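You operate a simulated robot arm through the tools that you are given. There is no shell and no other tool.

You run a simulated robot arm. Do the job below in one go: nothing can be reset, and whatever is moved stays where it is left.

Task
Unclamp the glued board and lay it on the bench, off the plate.
Fine: loosen the blue and the orange clamp all the way and swing their arms aside.

The check looks at the end state, three seconds after you hand in, the way a careful person would. Anything else that was tipped, shoved, dropped, spilled or broken makes it a failure.

Robot
A 7-joint arm with a fingered hand, fixed in place. Base frame: the origin is at the foot of the arm, x ahead of it, y to its left, z up. Lengths are in cm, angles in degrees, forces in N, time in s.
With the tool pointing down near the work surface it reaches from about 36 to 72 cm from the base axis. Its first joint turns from -69.0 to 172.0 degrees. Payload 3.4 kg.
The tool frame sits at the grasp point between the pads (the TCP): z along the fingers, y along the line on which they close. The tips reach 2.5 cm beyond it. The gripper opens to 8.8 cm. The gripper's body begins 2.9 cm behind the TCP. The gripper is a hand of 4 fingers: y runs from the thumb to the fingers, the wrist lies at [-1.3, -9.7, -16.2] in the tool frame, and closing takes about 1.5 s.
Orientation is that of the tool frame in the base frame, as [roll, pitch, yaw] about the fixed x, y, z axes, in that order (R = Rz(yaw) Ry(pitch) Rx(roll)). With the fingers straight down and the wrist toward the robot, the tool's x, y and z point along [0, 1, 0], [1, 0, 0] and [0, 0, -1] of the base frame.

Tools
- The arm moves only by the tool apply_moves. Its argument "commands" is a list of rows, each a list of 3 entries, a list of its own where there are three numbers: the shift along the base's x, y, z in cm, then the turn, a rotation vector about the base's x, y, z in degrees, then the closure, from 0 (fully open) to 1 (shut). In form: [[[tx, ty, tz], [wx, wy, wz], grip], ...]. A call has 1 to 20 rows; each row shifts and turns the commanded pose from where the row before left it. Each row takes 0.2 s and may step no farther than 5 cm and 8.6 degrees from the row before; otherwise, or with a gripper value out of range, the whole call is refused. A pose out of reach is approached as far as the arm can. The call stops where the force on the tool passes 50 N (or 10 N more than at its start, if that is more) or the arm is blocked; 0.2 s more then pass. Each finger travels about 10.8 cm/s and halts on what it meets, pressing with about 23 N; the grip force reading is that of the motor and also rises with nothing between the fingers. The clock runs only during rows and for 0.2 s after the last one: add rows that do not move to give the fingers time. The reply holds the time, the measured pose of the TCP, the force on the tool along the base axes, the opening and the grip force, in the units named above and with some noise, with the torque about the TCP (base axes, N m) and any sound that the robot's microphone picked up.
- Cameras (640 x 400 px; columns grow to the right, rows downward): "scene" is fixed at [38.97, -49.96, 170.98]; the picture's right is [0.99, -0.13, 0.00], its down [-0.08, -0.61, -0.79] and it looks along [0.10, 0.78, -0.62] (base axes); focal length 322 px, centre (320, 200). "wrist" rides on the gripper at [6.4, -8.3, -9.8] in the tool frame; the picture's right is [-0.62, 0.37, -0.69], its down [-0.71, -0.63, 0.30] and it looks along [-0.32, 0.68, 0.65] (tool axes); focal length 265 px, centre (320, 200). There is no depth. A picture from a camera that has moved, and an enlarged one, comes with that camera's place and axes in the base frame and with its lens. The place of the scene camera against the robot may be out by one fixed shift of up to 2.5 cm in any direction.
- camera(camera): a new picture of that camera. The clock stands still meanwhile.
- move_column(by): slides the trunk up (or, below 0, down) by that many cm; the arm rides with it, the base frame stays. It gives what a move gives, with no picture.
- set_grasp(shape): the hand has 4 fingers and takes this shape, open, in about a second: jaw (thumb against the fingers, like two jaws); tri (thumb and two fingers); tip (a fingertip pinch); poke (one finger out to press); point (the index stretched); flat (the hand flat); cup (the hand cupped); fist (a fist). The gripper value then closes the fingers along that shape, each until it touches; the sizes above hold for jaw. It gives what a move gives, with no picture.
- zoom(camera, box): a new picture of the part [left, top, right, bottom] of that camera's present view, enlarged. The clock stands still meanwhile.
- close_job(): hands the job in; it is judged then, once.

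Nothing tells you positions but the pictures and the camera data. Unless the task says otherwise, let go and move clear before handing in.

The tools are called after "Call:" by a JSON object that holds its "api" and its "payload". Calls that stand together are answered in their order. apply_moves: Moves the arm, as the interface text tells. Its arguments: {"type":"object","properties":{"commands":{"type":"array"}},"required":["commands"]} The other tools are called the same way: move_column (by) slides the trunk up or down; set_grasp (shape) gives the hand a shape; camera (camera) takes a picture; zoom (camera, box) takes an enlarged picture of a part of a camera's view; close_job () hands the job in.

At the start:

```text
time: 0.0
eef_pos: [30.73, 12.0, 141.41]
tcp_rot: [-179.7, -0.1, 89.9]
ft_force: [0.2, 0.0, -0.1]
ft_torque: [0.02, 0.03, -0.01]
width: 8.77
grasp_force: 0.0
shape: jaw
trunk travel left (down, up): [-77.5, 6.5]
```

scene: 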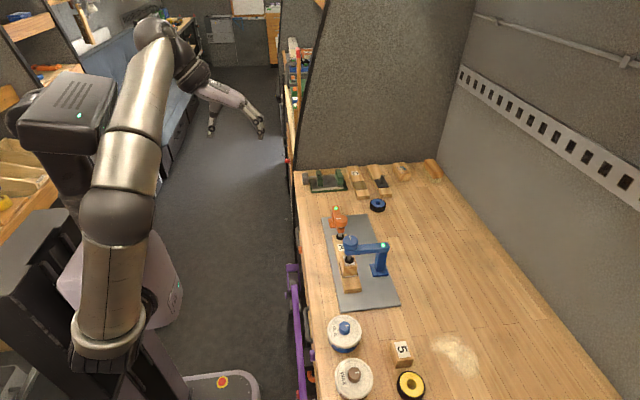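
wrist: 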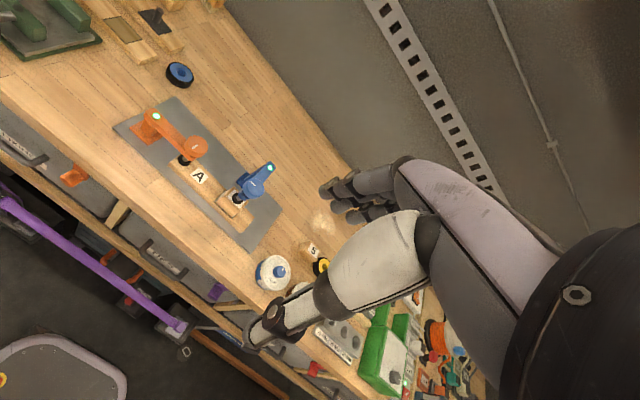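

I see a bench with a grey plate holding a board clamped by an orange and a blue clamp, each with an arm and a knob or screw. I'll zoom in to look at details before moving anything.

Call:
{"api": "zoom", "payload": {"camera": "scene", "box": [290, 190, 430, 320]}}

Call:
{"api": "zoom", "payload": {"camera": "wrist", "box": [100, 80, 300, 260]}}

Call:
{"api": "zoom", "payload": {"camera": "scene", "box": [290, 150, 450, 250]}}

Call:
{"api": "zoom", "payload": {"camera": "scene", "box": [300, 290, 460, 400]}}

```text
3.08 times, centred on (360, 255) of scene
camera zoom: at [38.97, -49.96, 170.98], right [0.99, -0.13, 0.0], down [-0.08, -0.61, -0.79], along [0.1, 0.78, -0.62], focal length 990 px, centre (197, 31)
```

zoom: 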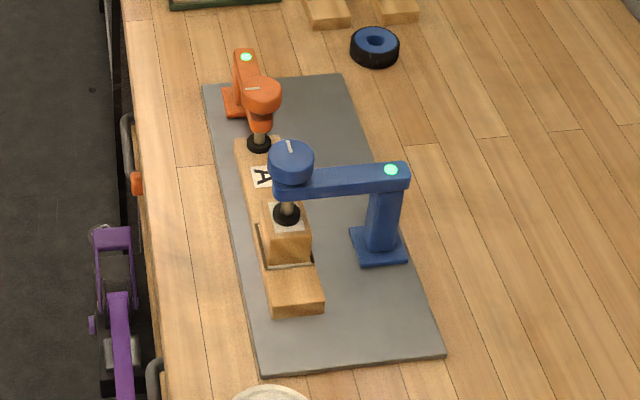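

```text
2.22 times, centred on (200, 170) of wrist
camera zoom: at [22.51, 18.52, 151.37], right [0.37, -0.62, 0.69], down [-0.63, -0.71, -0.3], along [0.68, -0.32, -0.66], focal length 590 px, centre (587, 267)
```

zoom: 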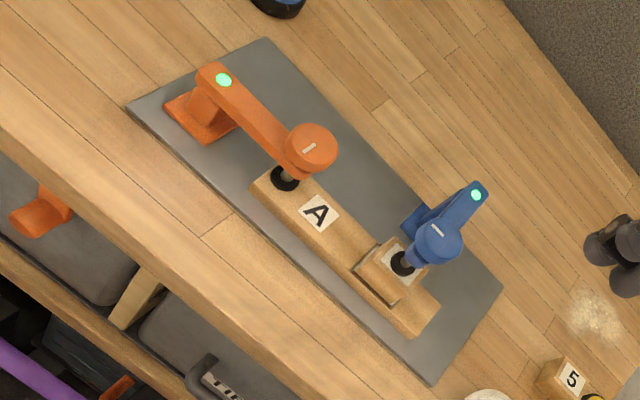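

```text
4.00 times, centred on (370, 200) of scene
camera zoom: at [38.97, -49.96, 170.98], right [0.99, -0.13, 0.0], down [-0.08, -0.61, -0.79], along [0.1, 0.78, -0.62], focal length 1287 px, centre (120, 200)
```

zoom: 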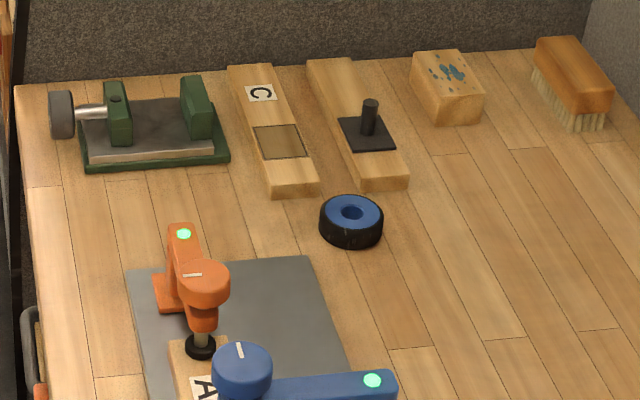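

```text
3.64 times, centred on (380, 345) of scene
camera zoom: at [38.97, -49.96, 170.98], right [0.99, -0.13, 0.0], down [-0.08, -0.61, -0.79], along [0.1, 0.78, -0.62], focal length 1170 px, centre (102, -327)
```

zoom: 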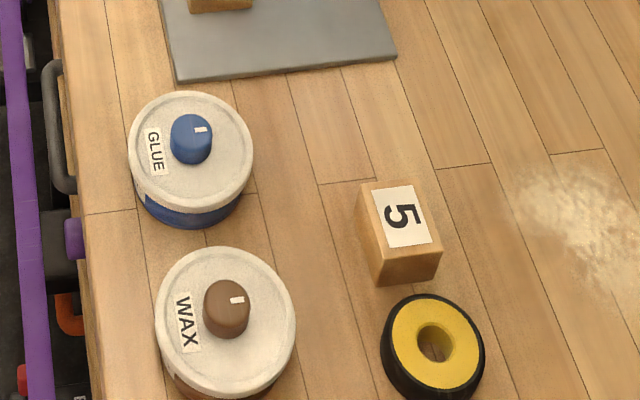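

The board "A" has a block glued on it and is pressed by the two clamp screws, whose knobs look about 4 cm wide with tops near z≈107; the plate is at z≈95. I'll move the arm sideways up high for a second wrist-camera viewpoint, so I can triangulate without relying on the scene camera.

Call:
{"api": "apply_moves", "payload": {"commands": [[[0, 3, 0], [0, 0, 0], 0], [[0, 3, 0], [0, 0, 0], 0], [[0, 3, 0], [0, 0, 0], 0], [[0, 3, 0], [0, 0, 0], 0], [[0, 3, 0], [0, 0, 0], 0], [[0, 3, 0], [0, 0, 0], 0], [[0, 0, 0], [0, 0, 0], 0]]}}

```text
time: 1.6
eef_pos: [29.84, 21.63, 140.22]
tcp_rot: [-179.9, -1.9, 89.2]
ft_force: [-0.2, 0.0, 0.3]
ft_torque: [0.01, 0.0, 0.03]
width: 8.78
grasp_force: 0.1
shape: jaw
out of reach, approached as far as the arm can: row 3, 4, 5, 6
trunk travel left (down, up): [-77.5, 6.5]
```

The arm stopped at y≈21.6 because that pose is out of reach at this height. I'll take the wrist picture here anyway to triangulate.

Call:
{"api": "camera", "payload": {"camera": "wrist"}}

Call:
{"api": "camera", "payload": {"camera": "scene"}}

```text
taken
camera wrist: at [21.62, 27.86, 150.34], right [0.36, -0.65, 0.67], down [-0.64, -0.7, -0.33], along [0.68, -0.31, -0.66], focal length 265 px, centre (320, 200)
```

wrist: 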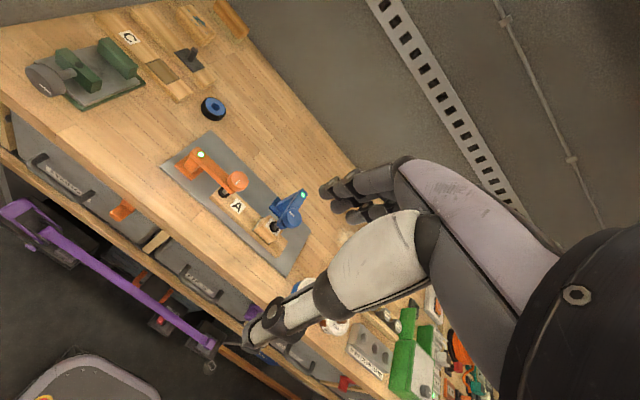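

```text
taken
```

scene: 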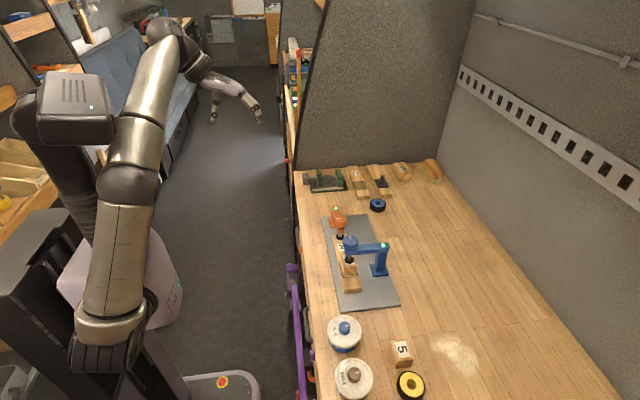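

The hand is visible in the wrist picture (thumb lower-left, fingers upper-right) and the bench edge is near x≈43. I'll lower the trunk 15 cm, with the hand still clear of the bench, to bring the arm to a comfortable height and get closer views.

Call:
{"api": "move_column", "payload": {"by": -15}}

```text
time: 3.4
eef_pos: [29.86, 21.62, 125.23]
tcp_rot: [-179.6, -2.0, 89.3]
ft_force: [-0.1, -0.3, 0.0]
ft_torque: [0.04, -0.03, 0.0]
width: 8.76
grasp_force: 0.1
shape: jaw
trunk travel left (down, up): [-62.5, 21.5]
```

Call:
{"api": "apply_moves", "payload": {"commands": [[[3, 0, 0], [0, 0, 0], 0], [[3, 0, 0], [0, 0, 0], 0], [[3, 0, 0], [0, 0, 0], 0], [[0, 0, 0], [0, 0, 0], 0]]}}

Call:
{"api": "camera", "payload": {"camera": "wrist"}}

```text
time: 4.5
eef_pos: [36.21, 18.62, 126.74]
tcp_rot: [179.3, -4.1, 88.5]
ft_force: [-0.1, 0.7, 0.5]
ft_torque: [0.02, 0.0, 0.0]
width: 8.77
grasp_force: 0.0
shape: jaw
out of reach, approached as far as the arm can: row 1, 2, 3
trunk travel left (down, up): [-62.5, 21.5]
stopped in row 4: the arm was blocked; the commanded pose is now the measured one
```

```text
taken
camera wrist: at [27.84, 24.54, 136.96], right [0.34, -0.68, 0.65], down [-0.64, -0.67, -0.36], along [0.68, -0.29, -0.67], focal length 265 px, centre (320, 200)
```

wrist: 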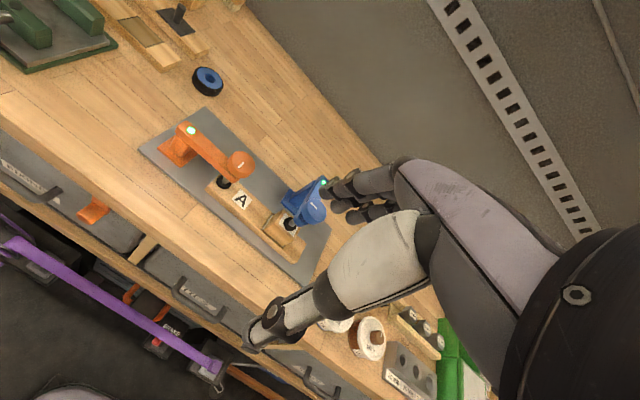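

The arm reports being blocked, probably by a joint limit in this folded pose. I'll look at the arm's configuration from the scene camera before commanding more.

Call:
{"api": "zoom", "payload": {"camera": "scene", "box": [0, 0, 320, 400]}}

```text
1.00 times, centred on (160, 200) of scene (not enlarged: the box is as wide or as high as the picture)
camera zoom: at [38.97, -49.96, 170.98], right [0.99, -0.13, 0.0], down [-0.08, -0.61, -0.79], along [0.1, 0.78, -0.62], focal length 322 px, centre (480, 200)
```

zoom: 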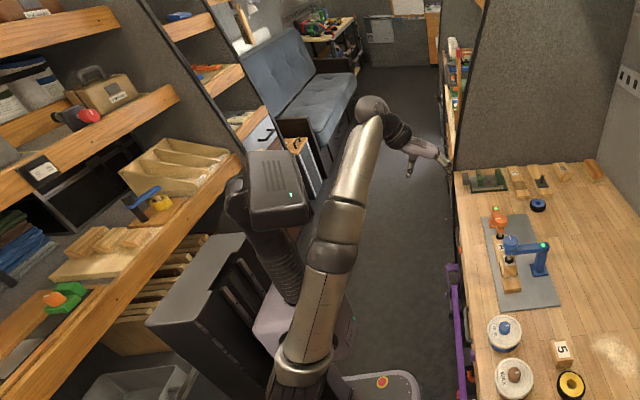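

The right arm is folded high with the elbow low, so the pose is near its joint limits. I'll raise the trunk back and lower the hand relative to it, heading over the bench, where the arm should be more extended.

Call:
{"api": "move_column", "payload": {"by": 15}}

Call:
{"api": "apply_moves", "payload": {"commands": [[[0, -2, -2], [0, 0, 0], 0], [[0, -2, -2], [0, 0, 0], 0], [[0, -2, -2], [-2, 0.4, 0.8], 0], [[0, 0, -2], [-2, 0.3, 0.7], 0], [[0, 0, -2], [0, 0, 0], 0], [[0, 0, 0], [0, 0, 0], 0]]}}

```text
time: 6.3
eef_pos: [36.28, 18.56, 141.61]
tcp_rot: [179.5, -4.2, 88.5]
ft_force: [-0.6, 0.3, -0.6]
ft_torque: [0.02, 0.0, -0.02]
width: 8.78
grasp_force: 0.1
shape: jaw
trunk travel left (down, up): [-77.5, 6.5]
```

```text
time: 7.7
eef_pos: [36.11, 12.92, 131.42]
tcp_rot: [-179.8, 0.4, 90.3]
ft_force: [0.0, -0.7, -0.4]
ft_torque: [-0.01, -0.01, 0.01]
width: 8.77
grasp_force: 0.0
shape: jaw
trunk travel left (down, up): [-77.5, 6.5]
```

The arm moves freely now at (36, 13, 131). I'll take two close viewpoints for triangulation, first toward y≈25.

Call:
{"api": "apply_moves", "payload": {"commands": [[[0, 1, -2], [0, 0, 0], 0], [[0, 2, -2], [0, 0, 0], 0], [[0, 2, -2], [0, 0, 0], 0], [[0, 2, -2], [0, 0, 0], 0], [[0, 2, 0], [0, 0, 0], 0], [[0, 2, 0], [0, 0, 0], 0], [[0, 2, 0], [0, 0, 0], 0], [[0, 0, 0], [0, 0, 0], 0]]}}

Call:
{"api": "camera", "payload": {"camera": "wrist"}}

```text
time: 9.5
eef_pos: [36.93, 25.3, 124.32]
tcp_rot: [-179.8, -0.9, 89.2]
ft_force: [0.2, -0.1, 0.7]
ft_torque: [0.02, 0.02, 0.01]
width: 8.78
grasp_force: 0.1
shape: jaw
trunk travel left (down, up): [-77.5, 6.5]
```

```text
taken
camera wrist: at [28.61, 31.59, 134.29], right [0.36, -0.64, 0.68], down [-0.64, -0.7, -0.31], along [0.68, -0.32, -0.66], focal length 265 px, centre (320, 200)
```

wrist: 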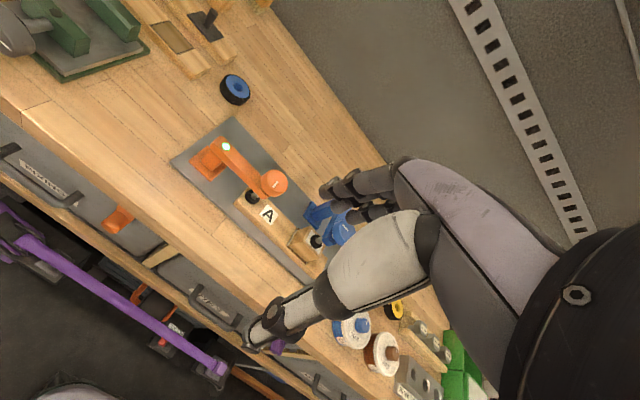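

Call:
{"api": "zoom", "payload": {"camera": "wrist", "box": [150, 100, 350, 280]}}

Call:
{"api": "apply_moves", "payload": {"commands": [[[0, -2.5, 0], [0, 0, 0], 0], [[0, -2.5, 0], [0, 0, 0], 0], [[0, -2.5, 0], [0, 0, 0], 0], [[0, -2.5, 0], [0, 0, 0], 0], [[0, -2.5, 0], [0, 0, 0], 0], [[0, -2.5, 0], [0, 0, 0], 0], [[0, -2.5, 0], [0, 0, 0], 0], [[0, -2.5, 0], [0, 0, 0], 0], [[0, 0, 0], [0, 0, 0], 0]]}}

Call:
{"api": "camera", "payload": {"camera": "wrist"}}

```text
2.22 times, centred on (250, 190) of wrist
camera zoom: at [28.61, 31.59, 134.29], right [0.36, -0.64, 0.68], down [-0.64, -0.7, -0.31], along [0.68, -0.32, -0.66], focal length 590 px, centre (476, 222)
```

zoom: 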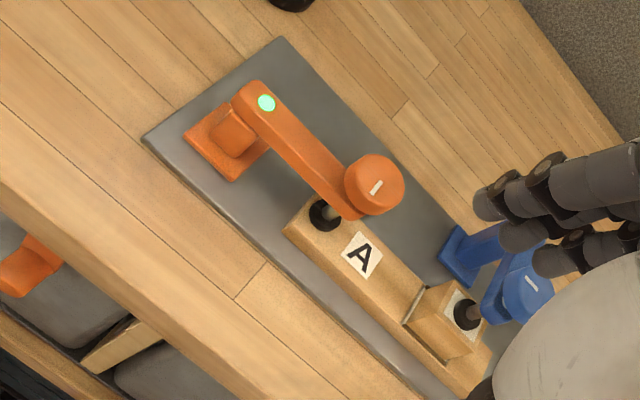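

```text
time: 11.5
eef_pos: [36.05, 6.04, 123.27]
tcp_rot: [-179.9, 0.4, 90.2]
ft_force: [0.5, 0.8, -0.9]
ft_torque: [0.04, 0.0, 0.0]
width: 8.75
grasp_force: 0.1
shape: jaw
trunk travel left (down, up): [-77.5, 6.5]
```

```text
taken
camera wrist: at [27.73, 12.52, 133.22], right [0.37, -0.61, 0.7], down [-0.63, -0.72, -0.3], along [0.68, -0.33, -0.65], focal length 265 px, centre (320, 200)
```

wrist: 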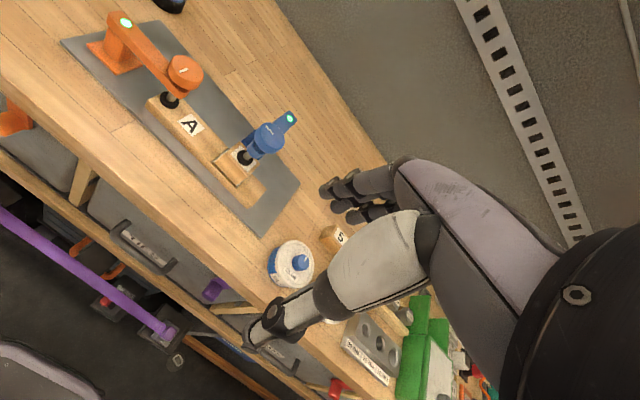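

Call:
{"api": "zoom", "payload": {"camera": "wrist", "box": [50, 0, 310, 240]}}

Call:
{"api": "zoom", "payload": {"camera": "wrist", "box": [140, 70, 300, 190]}}

```text
1.67 times, centred on (180, 120) of wrist
camera zoom: at [27.73, 12.52, 133.22], right [0.37, -0.61, 0.7], down [-0.63, -0.72, -0.3], along [0.68, -0.33, -0.65], focal length 442 px, centre (553, 333)
```

zoom: 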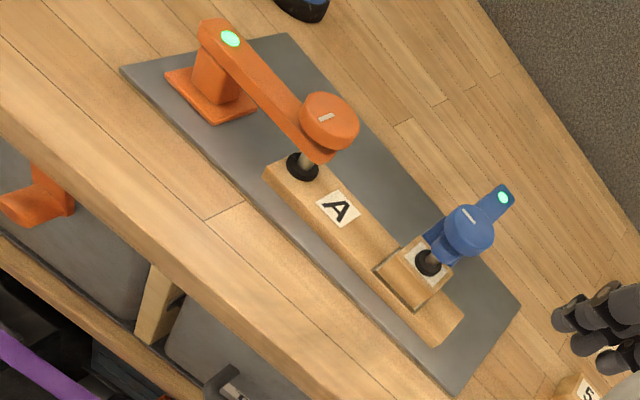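

```text
3.33 times, centred on (220, 130) of wrist
camera zoom: at [27.73, 12.52, 133.22], right [0.37, -0.61, 0.7], down [-0.63, -0.72, -0.3], along [0.68, -0.33, -0.65], focal length 885 px, centre (653, 433)
```

zoom: 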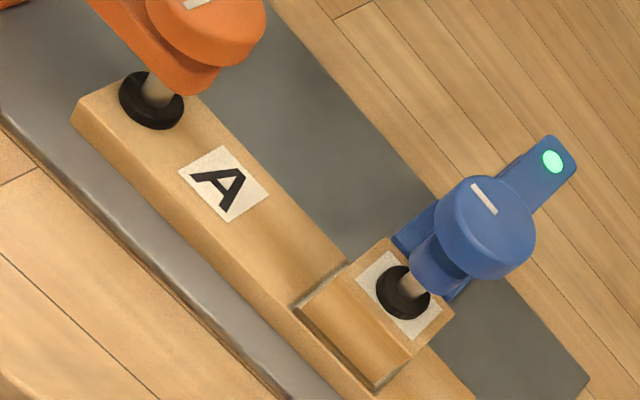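

Triangulating from the two wrist views puts the orange knob top at about (57.1, 24.6, 101.8) and the blue knob top at about (57.5, 10.8, 105.5). The plate top is z≈92, spanning x 52.6–69.4 and y -1.8–37.5, and the board spans roughly x 54.3–59.5, y 3.7–25.9. Next I'll check fine details of the knobs and arms.

Call:
{"api": "zoom", "payload": {"camera": "scene", "box": [325, 225, 405, 295]}}

Call:
{"api": "zoom", "payload": {"camera": "scene", "box": [320, 195, 370, 245]}}

Call:
{"api": "zoom", "payload": {"camera": "wrist", "box": [80, 0, 220, 120]}}

```text
5.71 times, centred on (365, 260) of scene
camera zoom: at [38.97, -49.96, 170.98], right [0.99, -0.13, 0.0], down [-0.08, -0.61, -0.79], along [0.1, 0.78, -0.62], focal length 1839 px, centre (63, -143)
```

zoom: 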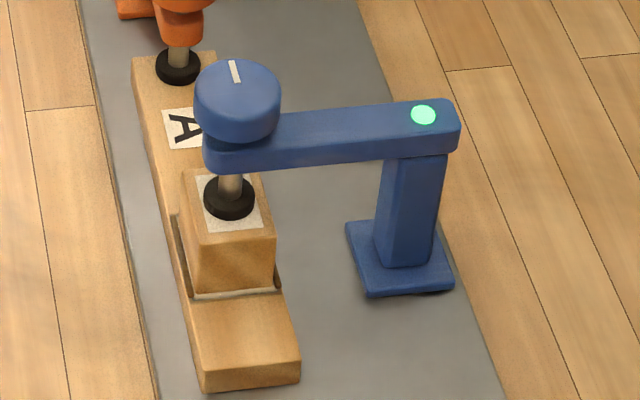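

```text
8.00 times, centred on (345, 220) of scene
camera zoom: at [38.97, -49.96, 170.98], right [0.99, -0.13, 0.0], down [-0.08, -0.61, -0.79], along [0.1, 0.78, -0.62], focal length 2575 px, centre (120, 40)
```

zoom: 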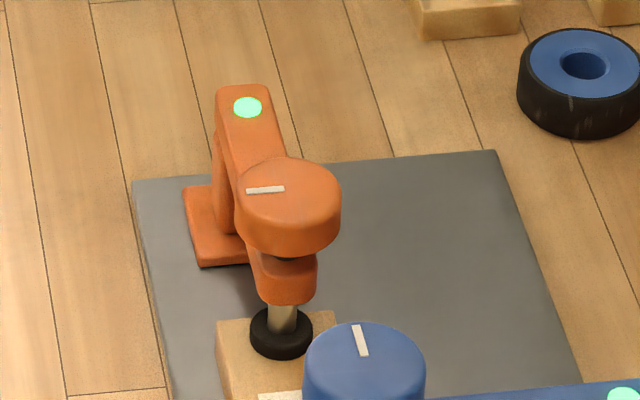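

```text
3.33 times, centred on (150, 60) of wrist
camera zoom: at [27.73, 12.52, 133.22], right [0.37, -0.61, 0.7], down [-0.63, -0.72, -0.3], along [0.68, -0.33, -0.65], focal length 885 px, centre (887, 667)
```

zoom: 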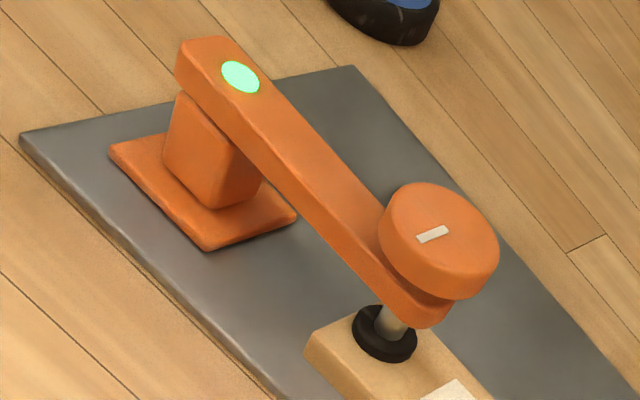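

Each knob is about 4.3 cm wide and 1.8 cm tall, sitting just above its clamp arm with a small gap, and its white mark shows its angle (orange toward -x, blue toward +y). Next I'll move above the blue knob at a safe height and check centring.

Call:
{"api": "apply_moves", "payload": {"commands": [[[2.5, 0.5, -1], [0, 0, 0], 0], [[2.5, 0.5, -1], [0, 0, 0], 0], [[2.5, 0.5, -1], [0, 0, 0], 0], [[2.5, 0.5, -1], [0, 0, 0], 0], [[2.5, 0.5, -1], [0, 0, 0], 0], [[2.5, 0.5, -1], [0, 0, 0], 0], [[2.5, 0.5, -1], [0, 0, 0], 0], [[2.5, 0.5, -1], [0, 0, 0], 0], [[1.4, 0.8, 0], [0, 0, 0], 0], [[0, 0, 0], [0, 0, 0], 0]]}}

Call:
{"api": "camera", "payload": {"camera": "wrist"}}

Call:
{"api": "camera", "payload": {"camera": "scene"}}

```text
time: 13.7
eef_pos: [57.35, 10.63, 115.37]
tcp_rot: [-179.9, 0.5, 90.3]
ft_force: [-0.1, -0.2, 0.5]
ft_torque: [0.01, 0.01, 0.02]
width: 8.76
grasp_force: 0.0
shape: jaw
trunk travel left (down, up): [-77.5, 6.5]
```

```text
taken
camera wrist: at [49.06, 17.19, 125.18], right [0.37, -0.61, 0.7], down [-0.63, -0.72, -0.3], along [0.68, -0.33, -0.65], focal length 265 px, centre (320, 200)
```

wrist: 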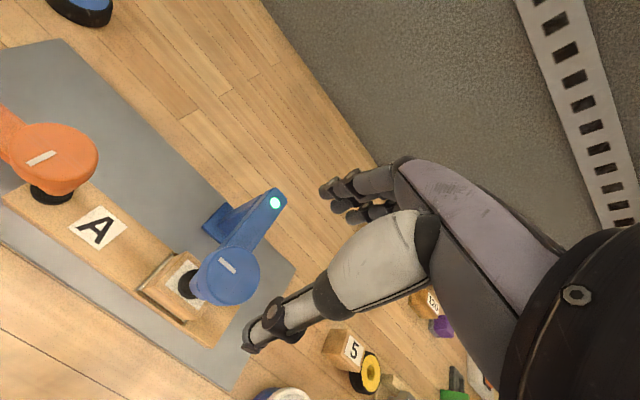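

```text
taken
```

scene: 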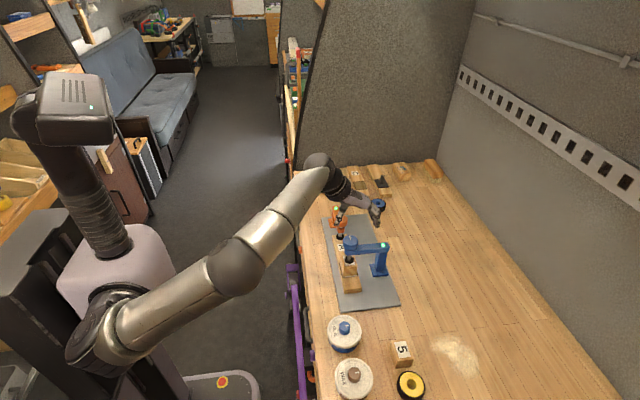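

The hand is above the blue knob, and this closer view suggests the knob axis is nearer (56.7, 10.9). I'll check how far the wrist can yaw clockwise here, to get the most counter-clockwise stroke.

Call:
{"api": "apply_moves", "payload": {"commands": [[[0, 0, 0], [0, 0, -8], 0], [[0, 0, 0], [0, 0, -8], 0], [[0, 0, 0], [0, 0, -8], 0], [[0, 0, 0], [0, 0, -8], 0], [[0, 0, 0], [0, 0, -8], 0], [[0, 0, 0], [0, 0, -8], 0], [[0, 0, 0], [0, 0, -8], 0], [[0, 0, 0], [0, 0, 0], 0]]}}

Call:
{"api": "camera", "payload": {"camera": "wrist"}}

```text
time: 15.5
eef_pos: [56.95, 9.96, 115.12]
tcp_rot: [-179.9, 0.3, 34.1]
ft_force: [-0.3, -0.6, 0.6]
ft_torque: [0.0, -0.01, -0.04]
width: 8.76
grasp_force: 0.1
shape: jaw
out of reach, approached as far as the arm can: row 7
trunk travel left (down, up): [-77.5, 6.5]
```

```text
taken
camera wrist: at [57.67, 20.63, 124.96], right [-0.3, -0.65, 0.7], down [-0.95, 0.12, -0.3], along [0.11, -0.75, -0.65], focal length 265 px, centre (320, 200)
```

wrist: 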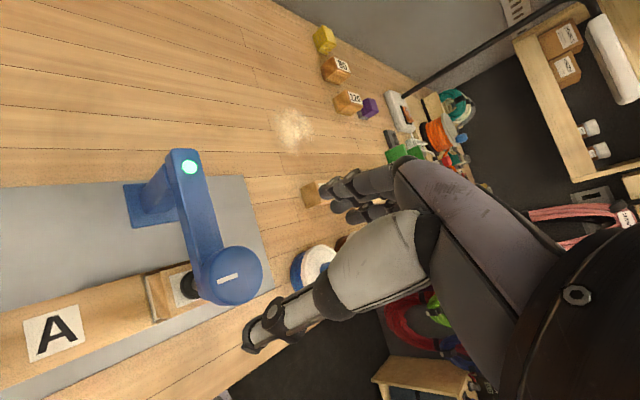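

The second close view fixes the blue knob top at about (56.55, 11.0, 106.0) with its arm's top at z≈103.3, and yaw 34° is about the clockwise limit. I'll back off slightly, centre over the knob and descend partway.

Call:
{"api": "apply_moves", "payload": {"commands": [[[-0.2, 0.5, 0], [0, 0, 3], 0], [[-0.2, 0.5, -1.5], [0, 0, 0], 0], [[0, 0, -2], [0, 0, 0], 0], [[0, 0, 0], [0, 0, 0], 0]]}}

Call:
{"api": "camera", "payload": {"camera": "wrist"}}

```text
time: 16.5
eef_pos: [56.6, 11.1, 111.52]
tcp_rot: [-179.9, 0.4, 37.2]
ft_force: [-0.3, 0.0, 0.3]
ft_torque: [0.01, 0.0, 0.0]
width: 8.74
grasp_force: 0.1
shape: jaw
trunk travel left (down, up): [-77.5, 6.5]
```

```text
taken
camera wrist: at [56.75, 21.68, 121.43], right [-0.27, -0.67, 0.7], down [-0.95, 0.07, -0.3], along [0.15, -0.74, -0.65], focal length 265 px, centre (320, 200)
```

wrist: 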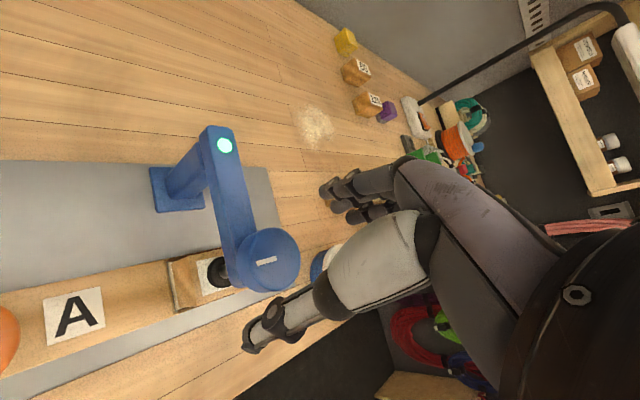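

The knob projects where expected, so the centring is good. I'll descend to z≈106.4, which keeps the fingertips just above the clamp arm.

Call:
{"api": "apply_moves", "payload": {"commands": [[[0, 0, -1.7], [0, 0, 0], 0], [[0, 0, -1.7], [0, 0, 0], 0], [[0, 0, -1.5], [0, 0, 0], 0], [[0, 0, 0], [0, 0, 0], 0]]}}

Call:
{"api": "camera", "payload": {"camera": "wrist"}}

Call:
{"api": "zoom", "payload": {"camera": "scene", "box": [310, 190, 410, 290]}}

```text
time: 17.5
eef_pos: [56.5, 11.1, 106.61]
tcp_rot: [-179.9, 0.3, 37.2]
ft_force: [-0.6, 0.1, -0.1]
ft_torque: [0.05, 0.02, 0.03]
width: 8.78
grasp_force: 0.0
shape: jaw
trunk travel left (down, up): [-77.5, 6.5]
```

```text
taken
camera wrist: at [56.72, 21.71, 116.52], right [-0.27, -0.67, 0.7], down [-0.95, 0.07, -0.3], along [0.15, -0.74, -0.65], focal length 265 px, centre (320, 200)
```

wrist: 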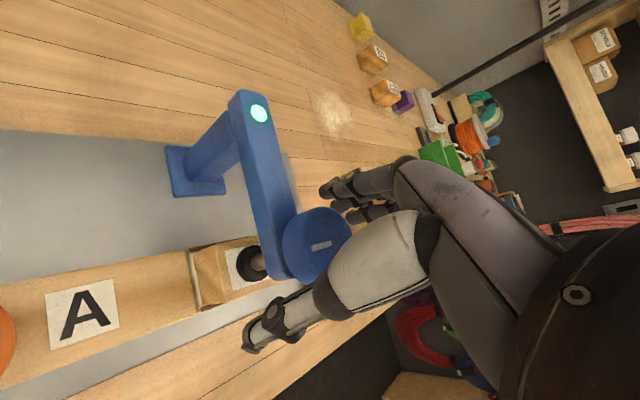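

```text
4.00 times, centred on (360, 240) of scene
camera zoom: at [38.97, -49.96, 170.98], right [0.99, -0.13, 0.0], down [-0.08, -0.61, -0.79], along [0.1, 0.78, -0.62], focal length 1287 px, centre (160, 40)
```

zoom: 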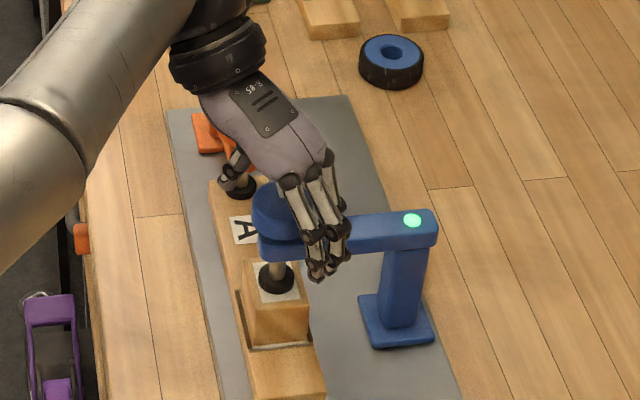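

The knob sits right at the grasp point in the wrist view. I'll close on it with some rows for the fingers to settle.

Call:
{"api": "apply_moves", "payload": {"commands": [[[0, 0, 0], [0, 0, 0], 0.4], [[0, 0, 0], [0, 0, 0], 0.6], [[0, 0, 0], [0, 0, 0], 0.8], [[0, 0, 0], [0, 0, 0], 1], [[0, 0, 0], [0, 0, 0], 1], [[0, 0, 0], [0, 0, 0], 1], [[0, 0, 0], [0, 0, 0], 1], [[0, 0, 0], [0, 0, 0], 1]]}}

Call:
{"api": "camera", "payload": {"camera": "wrist"}}

Call:
{"api": "zoom", "payload": {"camera": "scene", "box": [310, 190, 410, 290]}}

```text
time: 19.3
eef_pos: [56.54, 11.17, 106.68]
tcp_rot: [-179.8, 0.5, 37.2]
ft_force: [-5.3, 0.2, -15.7]
ft_torque: [0.07, 0.07, 0.0]
width: 2.96
grasp_force: 22.6
shape: jaw
trunk travel left (down, up): [-77.5, 6.5]
```

```text
taken
camera wrist: at [56.81, 21.8, 116.4], right [-0.26, -0.67, 0.7], down [-0.95, 0.07, -0.3], along [0.15, -0.74, -0.65], focal length 265 px, centre (320, 200)
```

wrist: 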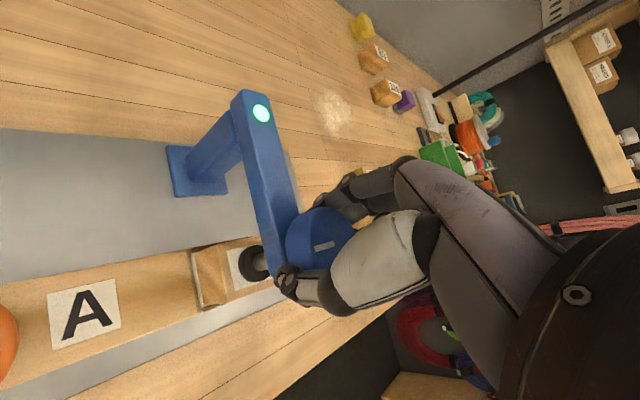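

```text
4.00 times, centred on (360, 240) of scene
camera zoom: at [38.97, -49.96, 170.98], right [0.99, -0.13, 0.0], down [-0.08, -0.61, -0.79], along [0.1, 0.78, -0.62], focal length 1287 px, centre (160, 40)
```

zoom: 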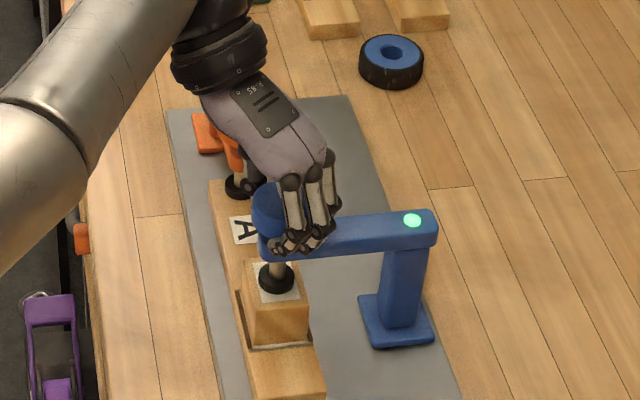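

The grip reading is 3.0 cm wide with about 16 N vertical pull, so the fingertips are probably hooking under the knob rim. I'll reopen, raise a little and regrip so the pads press on the knob's side.

Call:
{"api": "apply_moves", "payload": {"commands": [[[0, 0, 0], [0, 0, 0], 0.5], [[0, 0, 0], [0, 0, 0], 0.3], [[0, 0, 0], [0, 0, 0], 0.3], [[0, 0, 0.7], [0, 0, 0], 0.3], [[0, 0, 0], [0, 0, 0], 0.6], [[0, 0, 0], [0, 0, 0], 0.8], [[0, 0, 0], [0, 0, 0], 1], [[0, 0, 0], [0, 0, 0], 1], [[0, 0, 0], [0, 0, 0], 1], [[0, 0, 0], [0, 0, 0], 1], [[0, 0, 0], [0, 0, 0], 1]]}}

Call:
{"api": "zoom", "payload": {"camera": "scene", "box": [325, 215, 385, 275]}}

Call:
{"api": "zoom", "payload": {"camera": "wrist", "box": [220, 120, 420, 320]}}

```text
time: 21.7
eef_pos: [56.64, 11.02, 107.42]
tcp_rot: [-179.8, 0.3, 37.2]
ft_force: [-0.8, 1.5, 1.0]
ft_torque: [0.02, 0.0, -0.03]
width: 3.5
grasp_force: 22.6
shape: jaw
trunk travel left (down, up): [-77.5, 6.5]
```

```text
6.67 times, centred on (355, 245) of scene
camera zoom: at [38.97, -49.96, 170.98], right [0.99, -0.13, 0.0], down [-0.08, -0.61, -0.79], along [0.1, 0.78, -0.62], focal length 2146 px, centre (87, -100)
```

zoom: 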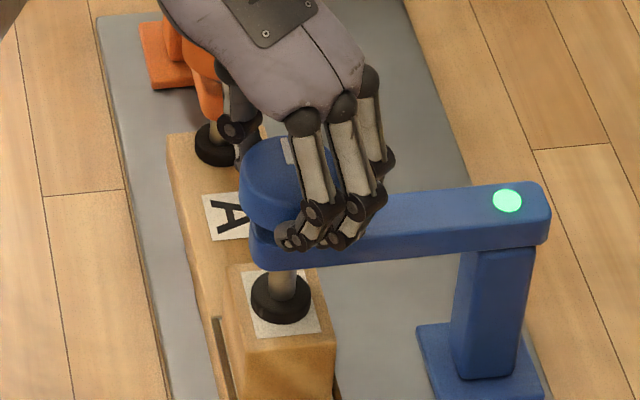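

```text
2.00 times, centred on (320, 220) of wrist
camera zoom: at [56.71, 21.76, 117.24], right [-0.27, -0.67, 0.7], down [-0.95, 0.07, -0.3], along [0.15, -0.74, -0.65], focal length 531 px, centre (320, 160)
```

zoom: 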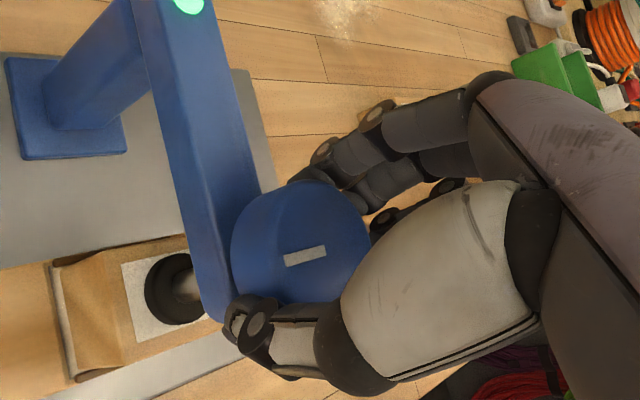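

Now the grip is well balanced, with near-zero side forces. I'll turn counter-clockwise a little to test the direction.

Call:
{"api": "apply_moves", "payload": {"commands": [[[0, 0, 0], [0, 0, 5], 1], [[0, 0, 0], [0, 0, 5], 1], [[0, 0, 0], [0, 0, 5], 1], [[0, 0, 0], [0, 0, 5], 1], [[0, 0, 0], [0, 0, 0], 1]]}}

Call:
{"api": "zoom", "payload": {"camera": "wrist", "box": [220, 120, 420, 320]}}

Call:
{"api": "zoom", "payload": {"camera": "scene", "box": [325, 215, 385, 275]}}

```text
time: 22.9
eef_pos: [56.49, 11.13, 107.46]
tcp_rot: [-180.0, 0.4, 57.3]
ft_force: [-5.6, -1.3, -1.8]
ft_torque: [-0.01, 0.1, -0.08]
width: 3.43
grasp_force: 22.0
shape: jaw
trunk travel left (down, up): [-77.5, 6.5]
```

```text
2.00 times, centred on (320, 220) of wrist
camera zoom: at [52.97, 21.09, 117.29], right [-0.02, -0.72, 0.7], down [-0.92, -0.26, -0.3], along [0.4, -0.65, -0.65], focal length 531 px, centre (320, 160)
```

zoom: 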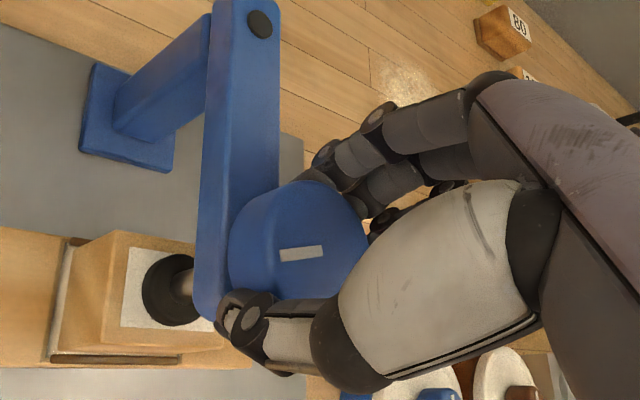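

```text
6.67 times, centred on (355, 245) of scene
camera zoom: at [38.97, -49.96, 170.98], right [0.99, -0.13, 0.0], down [-0.08, -0.61, -0.79], along [0.1, 0.78, -0.62], focal length 2146 px, centre (87, -100)
```

zoom: 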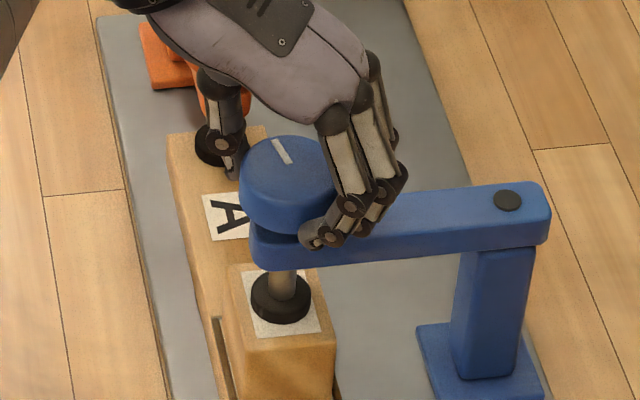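

Turning counter-clockwise works: the knob follows the hand and the green light went out, so the clamping force is released. I'll continue loosening.

Call:
{"api": "apply_moves", "payload": {"commands": [[[0, 0, 0], [0, 0, 6], 1], [[0, 0, 0], [0, 0, 6], 1], [[0, 0, 0], [0, 0, 6], 1], [[0, 0, 0], [0, 0, 6], 1], [[0, 0, 0], [0, 0, 6], 1], [[0, 0, 0], [0, 0, 6], 1], [[0, 0, 0], [0, 0, 6], 1], [[0, 0, 0], [0, 0, 6], 1], [[0, 0, 0], [0, 0, 0], 1]]}}

Call:
{"api": "zoom", "payload": {"camera": "wrist", "box": [220, 120, 420, 320]}}

Call:
{"api": "zoom", "payload": {"camera": "scene", "box": [325, 215, 385, 275]}}

```text
time: 24.9
eef_pos: [56.32, 10.84, 107.53]
tcp_rot: [180.0, 0.4, 105.3]
ft_force: [-8.0, -3.1, 0.7]
ft_torque: [-0.04, 0.17, -0.02]
width: 3.4
grasp_force: 22.9
shape: jaw
trunk travel left (down, up): [-77.5, 6.5]
```

```text
2.00 times, centred on (320, 220) of wrist
camera zoom: at [46.62, 15.09, 117.38], right [0.52, -0.5, 0.7], down [-0.42, -0.86, -0.3], along [0.75, -0.14, -0.65], focal length 531 px, centre (320, 160)
```

zoom: 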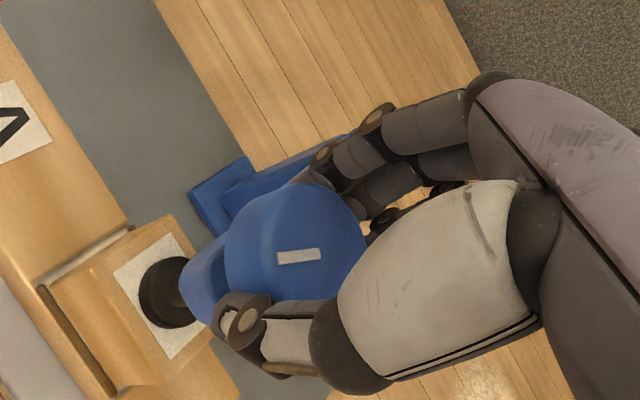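

```text
6.67 times, centred on (355, 245) of scene
camera zoom: at [38.97, -49.96, 170.98], right [0.99, -0.13, 0.0], down [-0.08, -0.61, -0.79], along [0.1, 0.78, -0.62], focal length 2146 px, centre (87, -100)
```

zoom: 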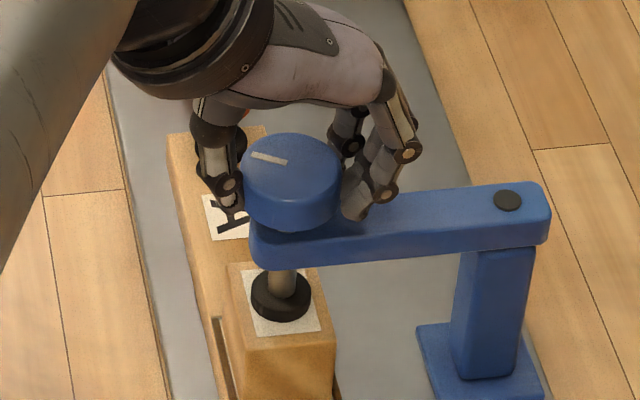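

Call:
{"api": "apply_moves", "payload": {"commands": [[[0, 0, 0], [0, 0, 6], 1], [[0, 0, 0], [0, 0, 6], 1], [[0, 0, 0], [0, 0, 6], 1], [[0, 0, 0], [0, 0, 6], 1], [[0, 0, 0], [0, 0, 6], 1], [[0, 0, 0], [0, 0, 6], 1], [[0, 0, 0], [0, 0, 6], 1], [[0, 0, 0], [0, 0, 6], 1], [[0, 0, 0], [0, 0, 0], 1]]}}

Call:
{"api": "zoom", "payload": {"camera": "wrist", "box": [220, 120, 420, 320]}}

Call:
{"api": "zoom", "payload": {"camera": "scene", "box": [325, 215, 385, 275]}}

```text
time: 26.9
eef_pos: [56.2, 10.92, 107.66]
tcp_rot: [179.9, 0.4, 141.1]
ft_force: [-5.3, -7.5, 8.6]
ft_torque: [-0.18, 0.17, -0.05]
width: 3.45
grasp_force: 22.3
shape: jaw
out of reach, approached as far as the arm can: row 7, 8
trunk travel left (down, up): [-77.5, 6.5]
```

```text
2.00 times, centred on (320, 220) of wrist
camera zoom: at [46.03, 8.5, 117.42], right [0.71, -0.1, 0.7], down [0.16, -0.94, -0.3], along [0.69, 0.33, -0.65], focal length 531 px, centre (320, 160)
```

zoom: 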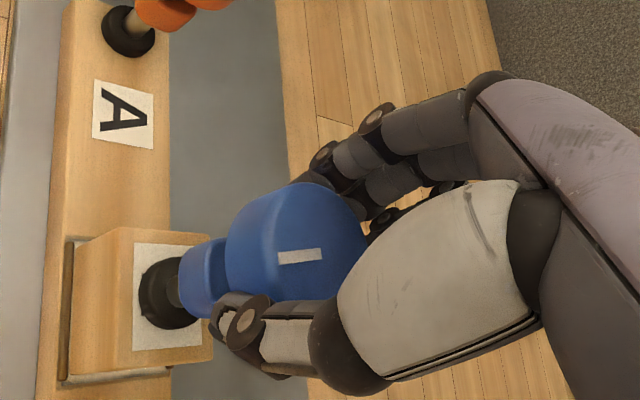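

```text
6.67 times, centred on (355, 245) of scene
camera zoom: at [38.97, -49.96, 170.98], right [0.99, -0.13, 0.0], down [-0.08, -0.61, -0.79], along [0.1, 0.78, -0.62], focal length 2146 px, centre (87, -100)
```

zoom: 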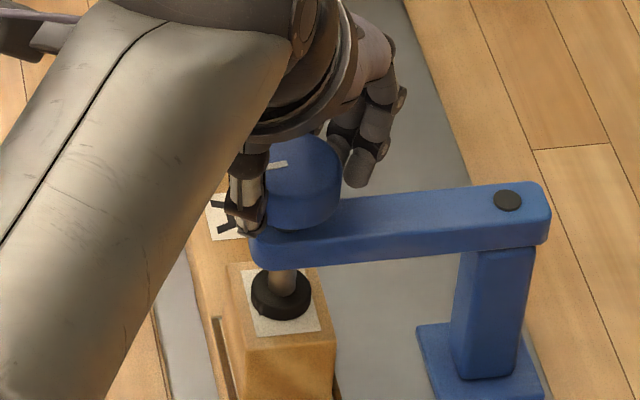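

The hand reached its yaw limit near 141° after about 104° of knob rotation, and the knob is lifting slightly. I'll release, rotate back and regrip for another stroke.

Call:
{"api": "apply_moves", "payload": {"commands": [[[0, 0, 0], [0, 0, 0], 0.5], [[0, 0, 0], [0, 0, 0], 0.2], [[0, 0, 0], [0, 0, 0], 0.2], [[0, 0, 0], [0, 0, 0], 0.2], [[0, 0, 0.3], [0, 0, -8], 0.2], [[0, 0, 0], [0, 0, -8], 0.2], [[0, 0, 0], [0, 0, -8], 0.2], [[0, 0, 0], [0, 0, -8], 0.2], [[0, 0, 0], [0, 0, -8], 0.2], [[0, 0, 0], [0, 0, -8], 0.2], [[0, 0, 0], [0, 0, -8], 0.2], [[0, 0, 0], [0, 0, -8], 0.2], [[0, 0, 0], [0, 0, -8], 0.2], [[0, 0, 0], [0, 0, -8], 0.2], [[0, 0, 0], [0, 0, -8], 0.2], [[0, 0, 0], [0, 0, -8], 0.2], [[0, 0, 0], [0, 0, -4], 0.2], [[0, 0, 0], [0, 0, 0], 0.2]]}}

Call:
{"api": "zoom", "payload": {"camera": "wrist", "box": [220, 120, 420, 320]}}

Call:
{"api": "zoom", "payload": {"camera": "scene", "box": [325, 215, 385, 275]}}

```text
time: 30.7
eef_pos: [56.52, 10.93, 107.78]
tcp_rot: [-179.9, 0.4, 41.1]
ft_force: [0.4, 0.4, 0.1]
ft_torque: [0.04, -0.02, 0.02]
width: 7.02
grasp_force: 0.0
shape: jaw
trunk travel left (down, up): [-77.5, 6.5]
```

```text
2.00 times, centred on (320, 220) of wrist
camera zoom: at [55.99, 21.63, 117.56], right [-0.22, -0.68, 0.7], down [-0.95, 0.0, -0.3], along [0.2, -0.73, -0.65], focal length 531 px, centre (320, 160)
```

zoom: 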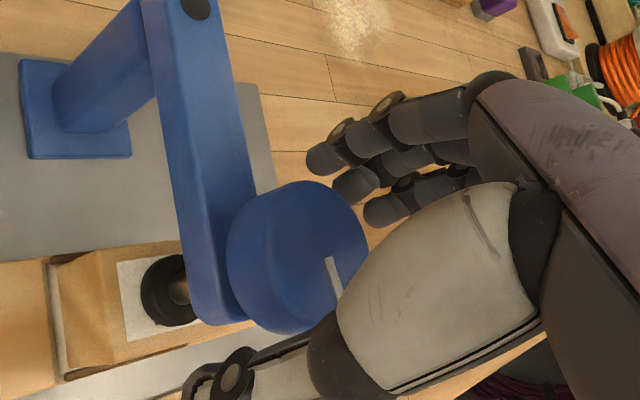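

```text
6.67 times, centred on (355, 245) of scene
camera zoom: at [38.97, -49.96, 170.98], right [0.99, -0.13, 0.0], down [-0.08, -0.61, -0.79], along [0.1, 0.78, -0.62], focal length 2146 px, centre (87, -100)
```

zoom: 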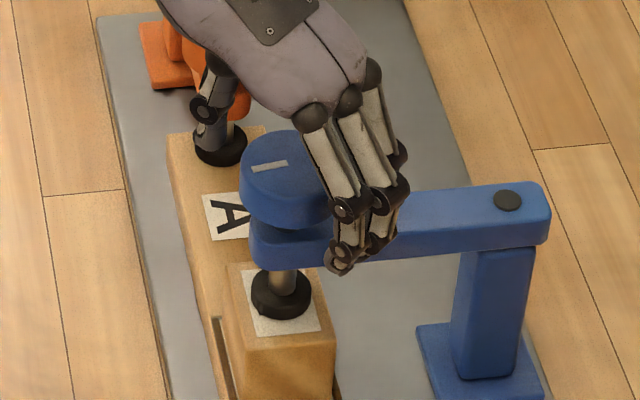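

The knob has turned about 100° and risen around 3 mm. I'll regrip and do another stroke, letting the hand rise slightly with the screw.

Call:
{"api": "apply_moves", "payload": {"commands": [[[0, 0, 0], [0, 0, 0], 0.5], [[0, 0, 0], [0, 0, 0], 0.8], [[0, 0, 0], [0, 0, 0], 1], [[0, 0, 0], [0, 0, 0], 1], [[0, 0, 0], [0, 0, 0], 1], [[0, 0, 0], [0, 0, 0], 1], [[0, 0, 0.02], [0, 0, 7], 1], [[0, 0, 0.02], [0, 0, 7], 1], [[0, 0, 0.02], [0, 0, 7], 1], [[0, 0, 0.02], [0, 0, 7], 1], [[0, 0, 0.02], [0, 0, 7], 1], [[0, 0, 0.02], [0, 0, 7], 1], [[0, 0, 0.02], [0, 0, 7], 1], [[0, 0, 0], [0, 0, 0], 1]]}}

Call:
{"api": "zoom", "payload": {"camera": "scene", "box": [325, 215, 385, 275]}}

Call:
{"api": "zoom", "payload": {"camera": "wrist", "box": [220, 120, 420, 320]}}

```text
time: 33.7
eef_pos: [56.4, 11.0, 107.95]
tcp_rot: [-180.0, 0.4, 90.3]
ft_force: [-7.0, -2.3, 0.9]
ft_torque: [-0.03, 0.14, -0.09]
width: 3.44
grasp_force: 23.2
shape: jaw
trunk travel left (down, up): [-77.5, 6.5]
```

```text
6.67 times, centred on (355, 245) of scene
camera zoom: at [38.97, -49.96, 170.98], right [0.99, -0.13, 0.0], down [-0.08, -0.61, -0.79], along [0.1, 0.78, -0.62], focal length 2146 px, centre (87, -100)
```

zoom: 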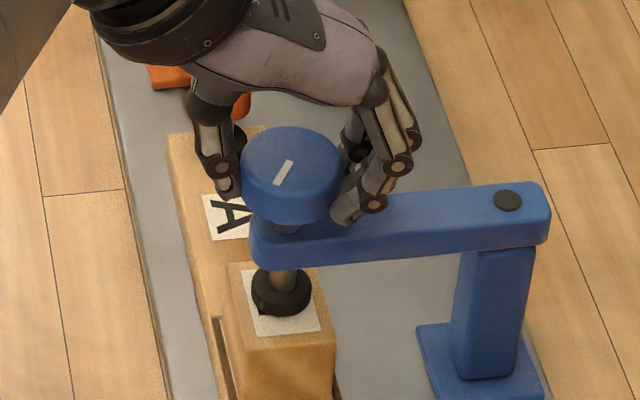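

```text
2.00 times, centred on (320, 220) of wrist
camera zoom: at [48.05, 17.51, 117.78], right [0.37, -0.61, 0.7], down [-0.63, -0.72, -0.3], along [0.69, -0.33, -0.65], focal length 531 px, centre (320, 160)
```

zoom: 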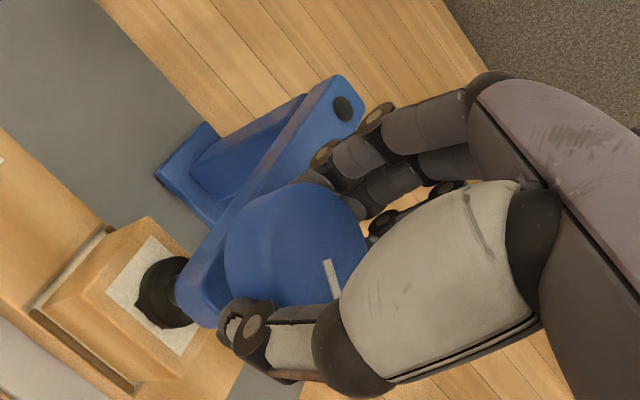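

The pad is lifting off the block. I'll continue this stroke to the yaw limit.

Call:
{"api": "apply_moves", "payload": {"commands": [[[0, 0, 0.02], [0, 0, 7], 1], [[0, 0, 0.02], [0, 0, 7], 1], [[0, 0, 0.02], [0, 0, 7], 1], [[0, 0, 0.02], [0, 0, 7], 1], [[0, 0, 0.02], [0, 0, 7], 1], [[0, 0, 0.02], [0, 0, 7], 1], [[0, 0, 0.02], [0, 0, 6], 1], [[0, 0, 0], [0, 0, 0], 1]]}}

Call:
{"api": "zoom", "payload": {"camera": "scene", "box": [325, 215, 385, 275]}}

Call:
{"api": "zoom", "payload": {"camera": "wrist", "box": [220, 120, 420, 320]}}

```text
time: 35.5
eef_pos: [56.49, 10.84, 108.14]
tcp_rot: [180.0, 0.4, 138.2]
ft_force: [-2.5, -6.1, 0.4]
ft_torque: [-0.21, 0.09, -0.21]
width: 3.39
grasp_force: 23.2
shape: jaw
trunk travel left (down, up): [-77.5, 6.5]
```

```text
6.67 times, centred on (355, 245) of scene
camera zoom: at [38.97, -49.96, 170.98], right [0.99, -0.13, 0.0], down [-0.08, -0.61, -0.79], along [0.1, 0.78, -0.62], focal length 2146 px, centre (87, -100)
```

zoom: 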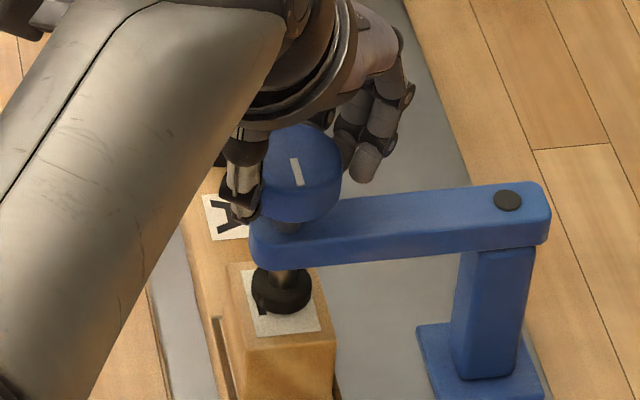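

```text
2.00 times, centred on (320, 220) of wrist
camera zoom: at [46.16, 9.05, 117.95], right [0.7, -0.14, 0.7], down [0.11, -0.95, -0.3], along [0.7, 0.29, -0.65], focal length 531 px, centre (320, 160)
```

zoom: 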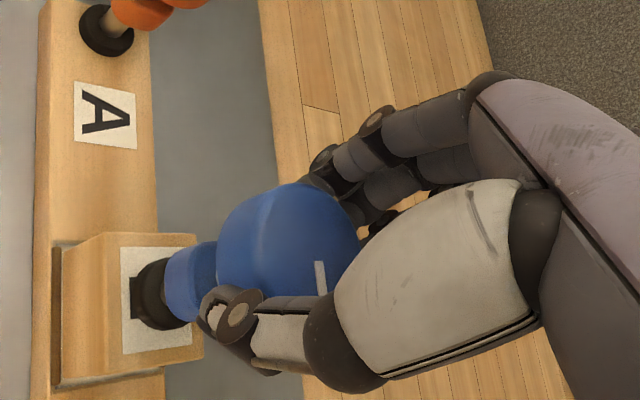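

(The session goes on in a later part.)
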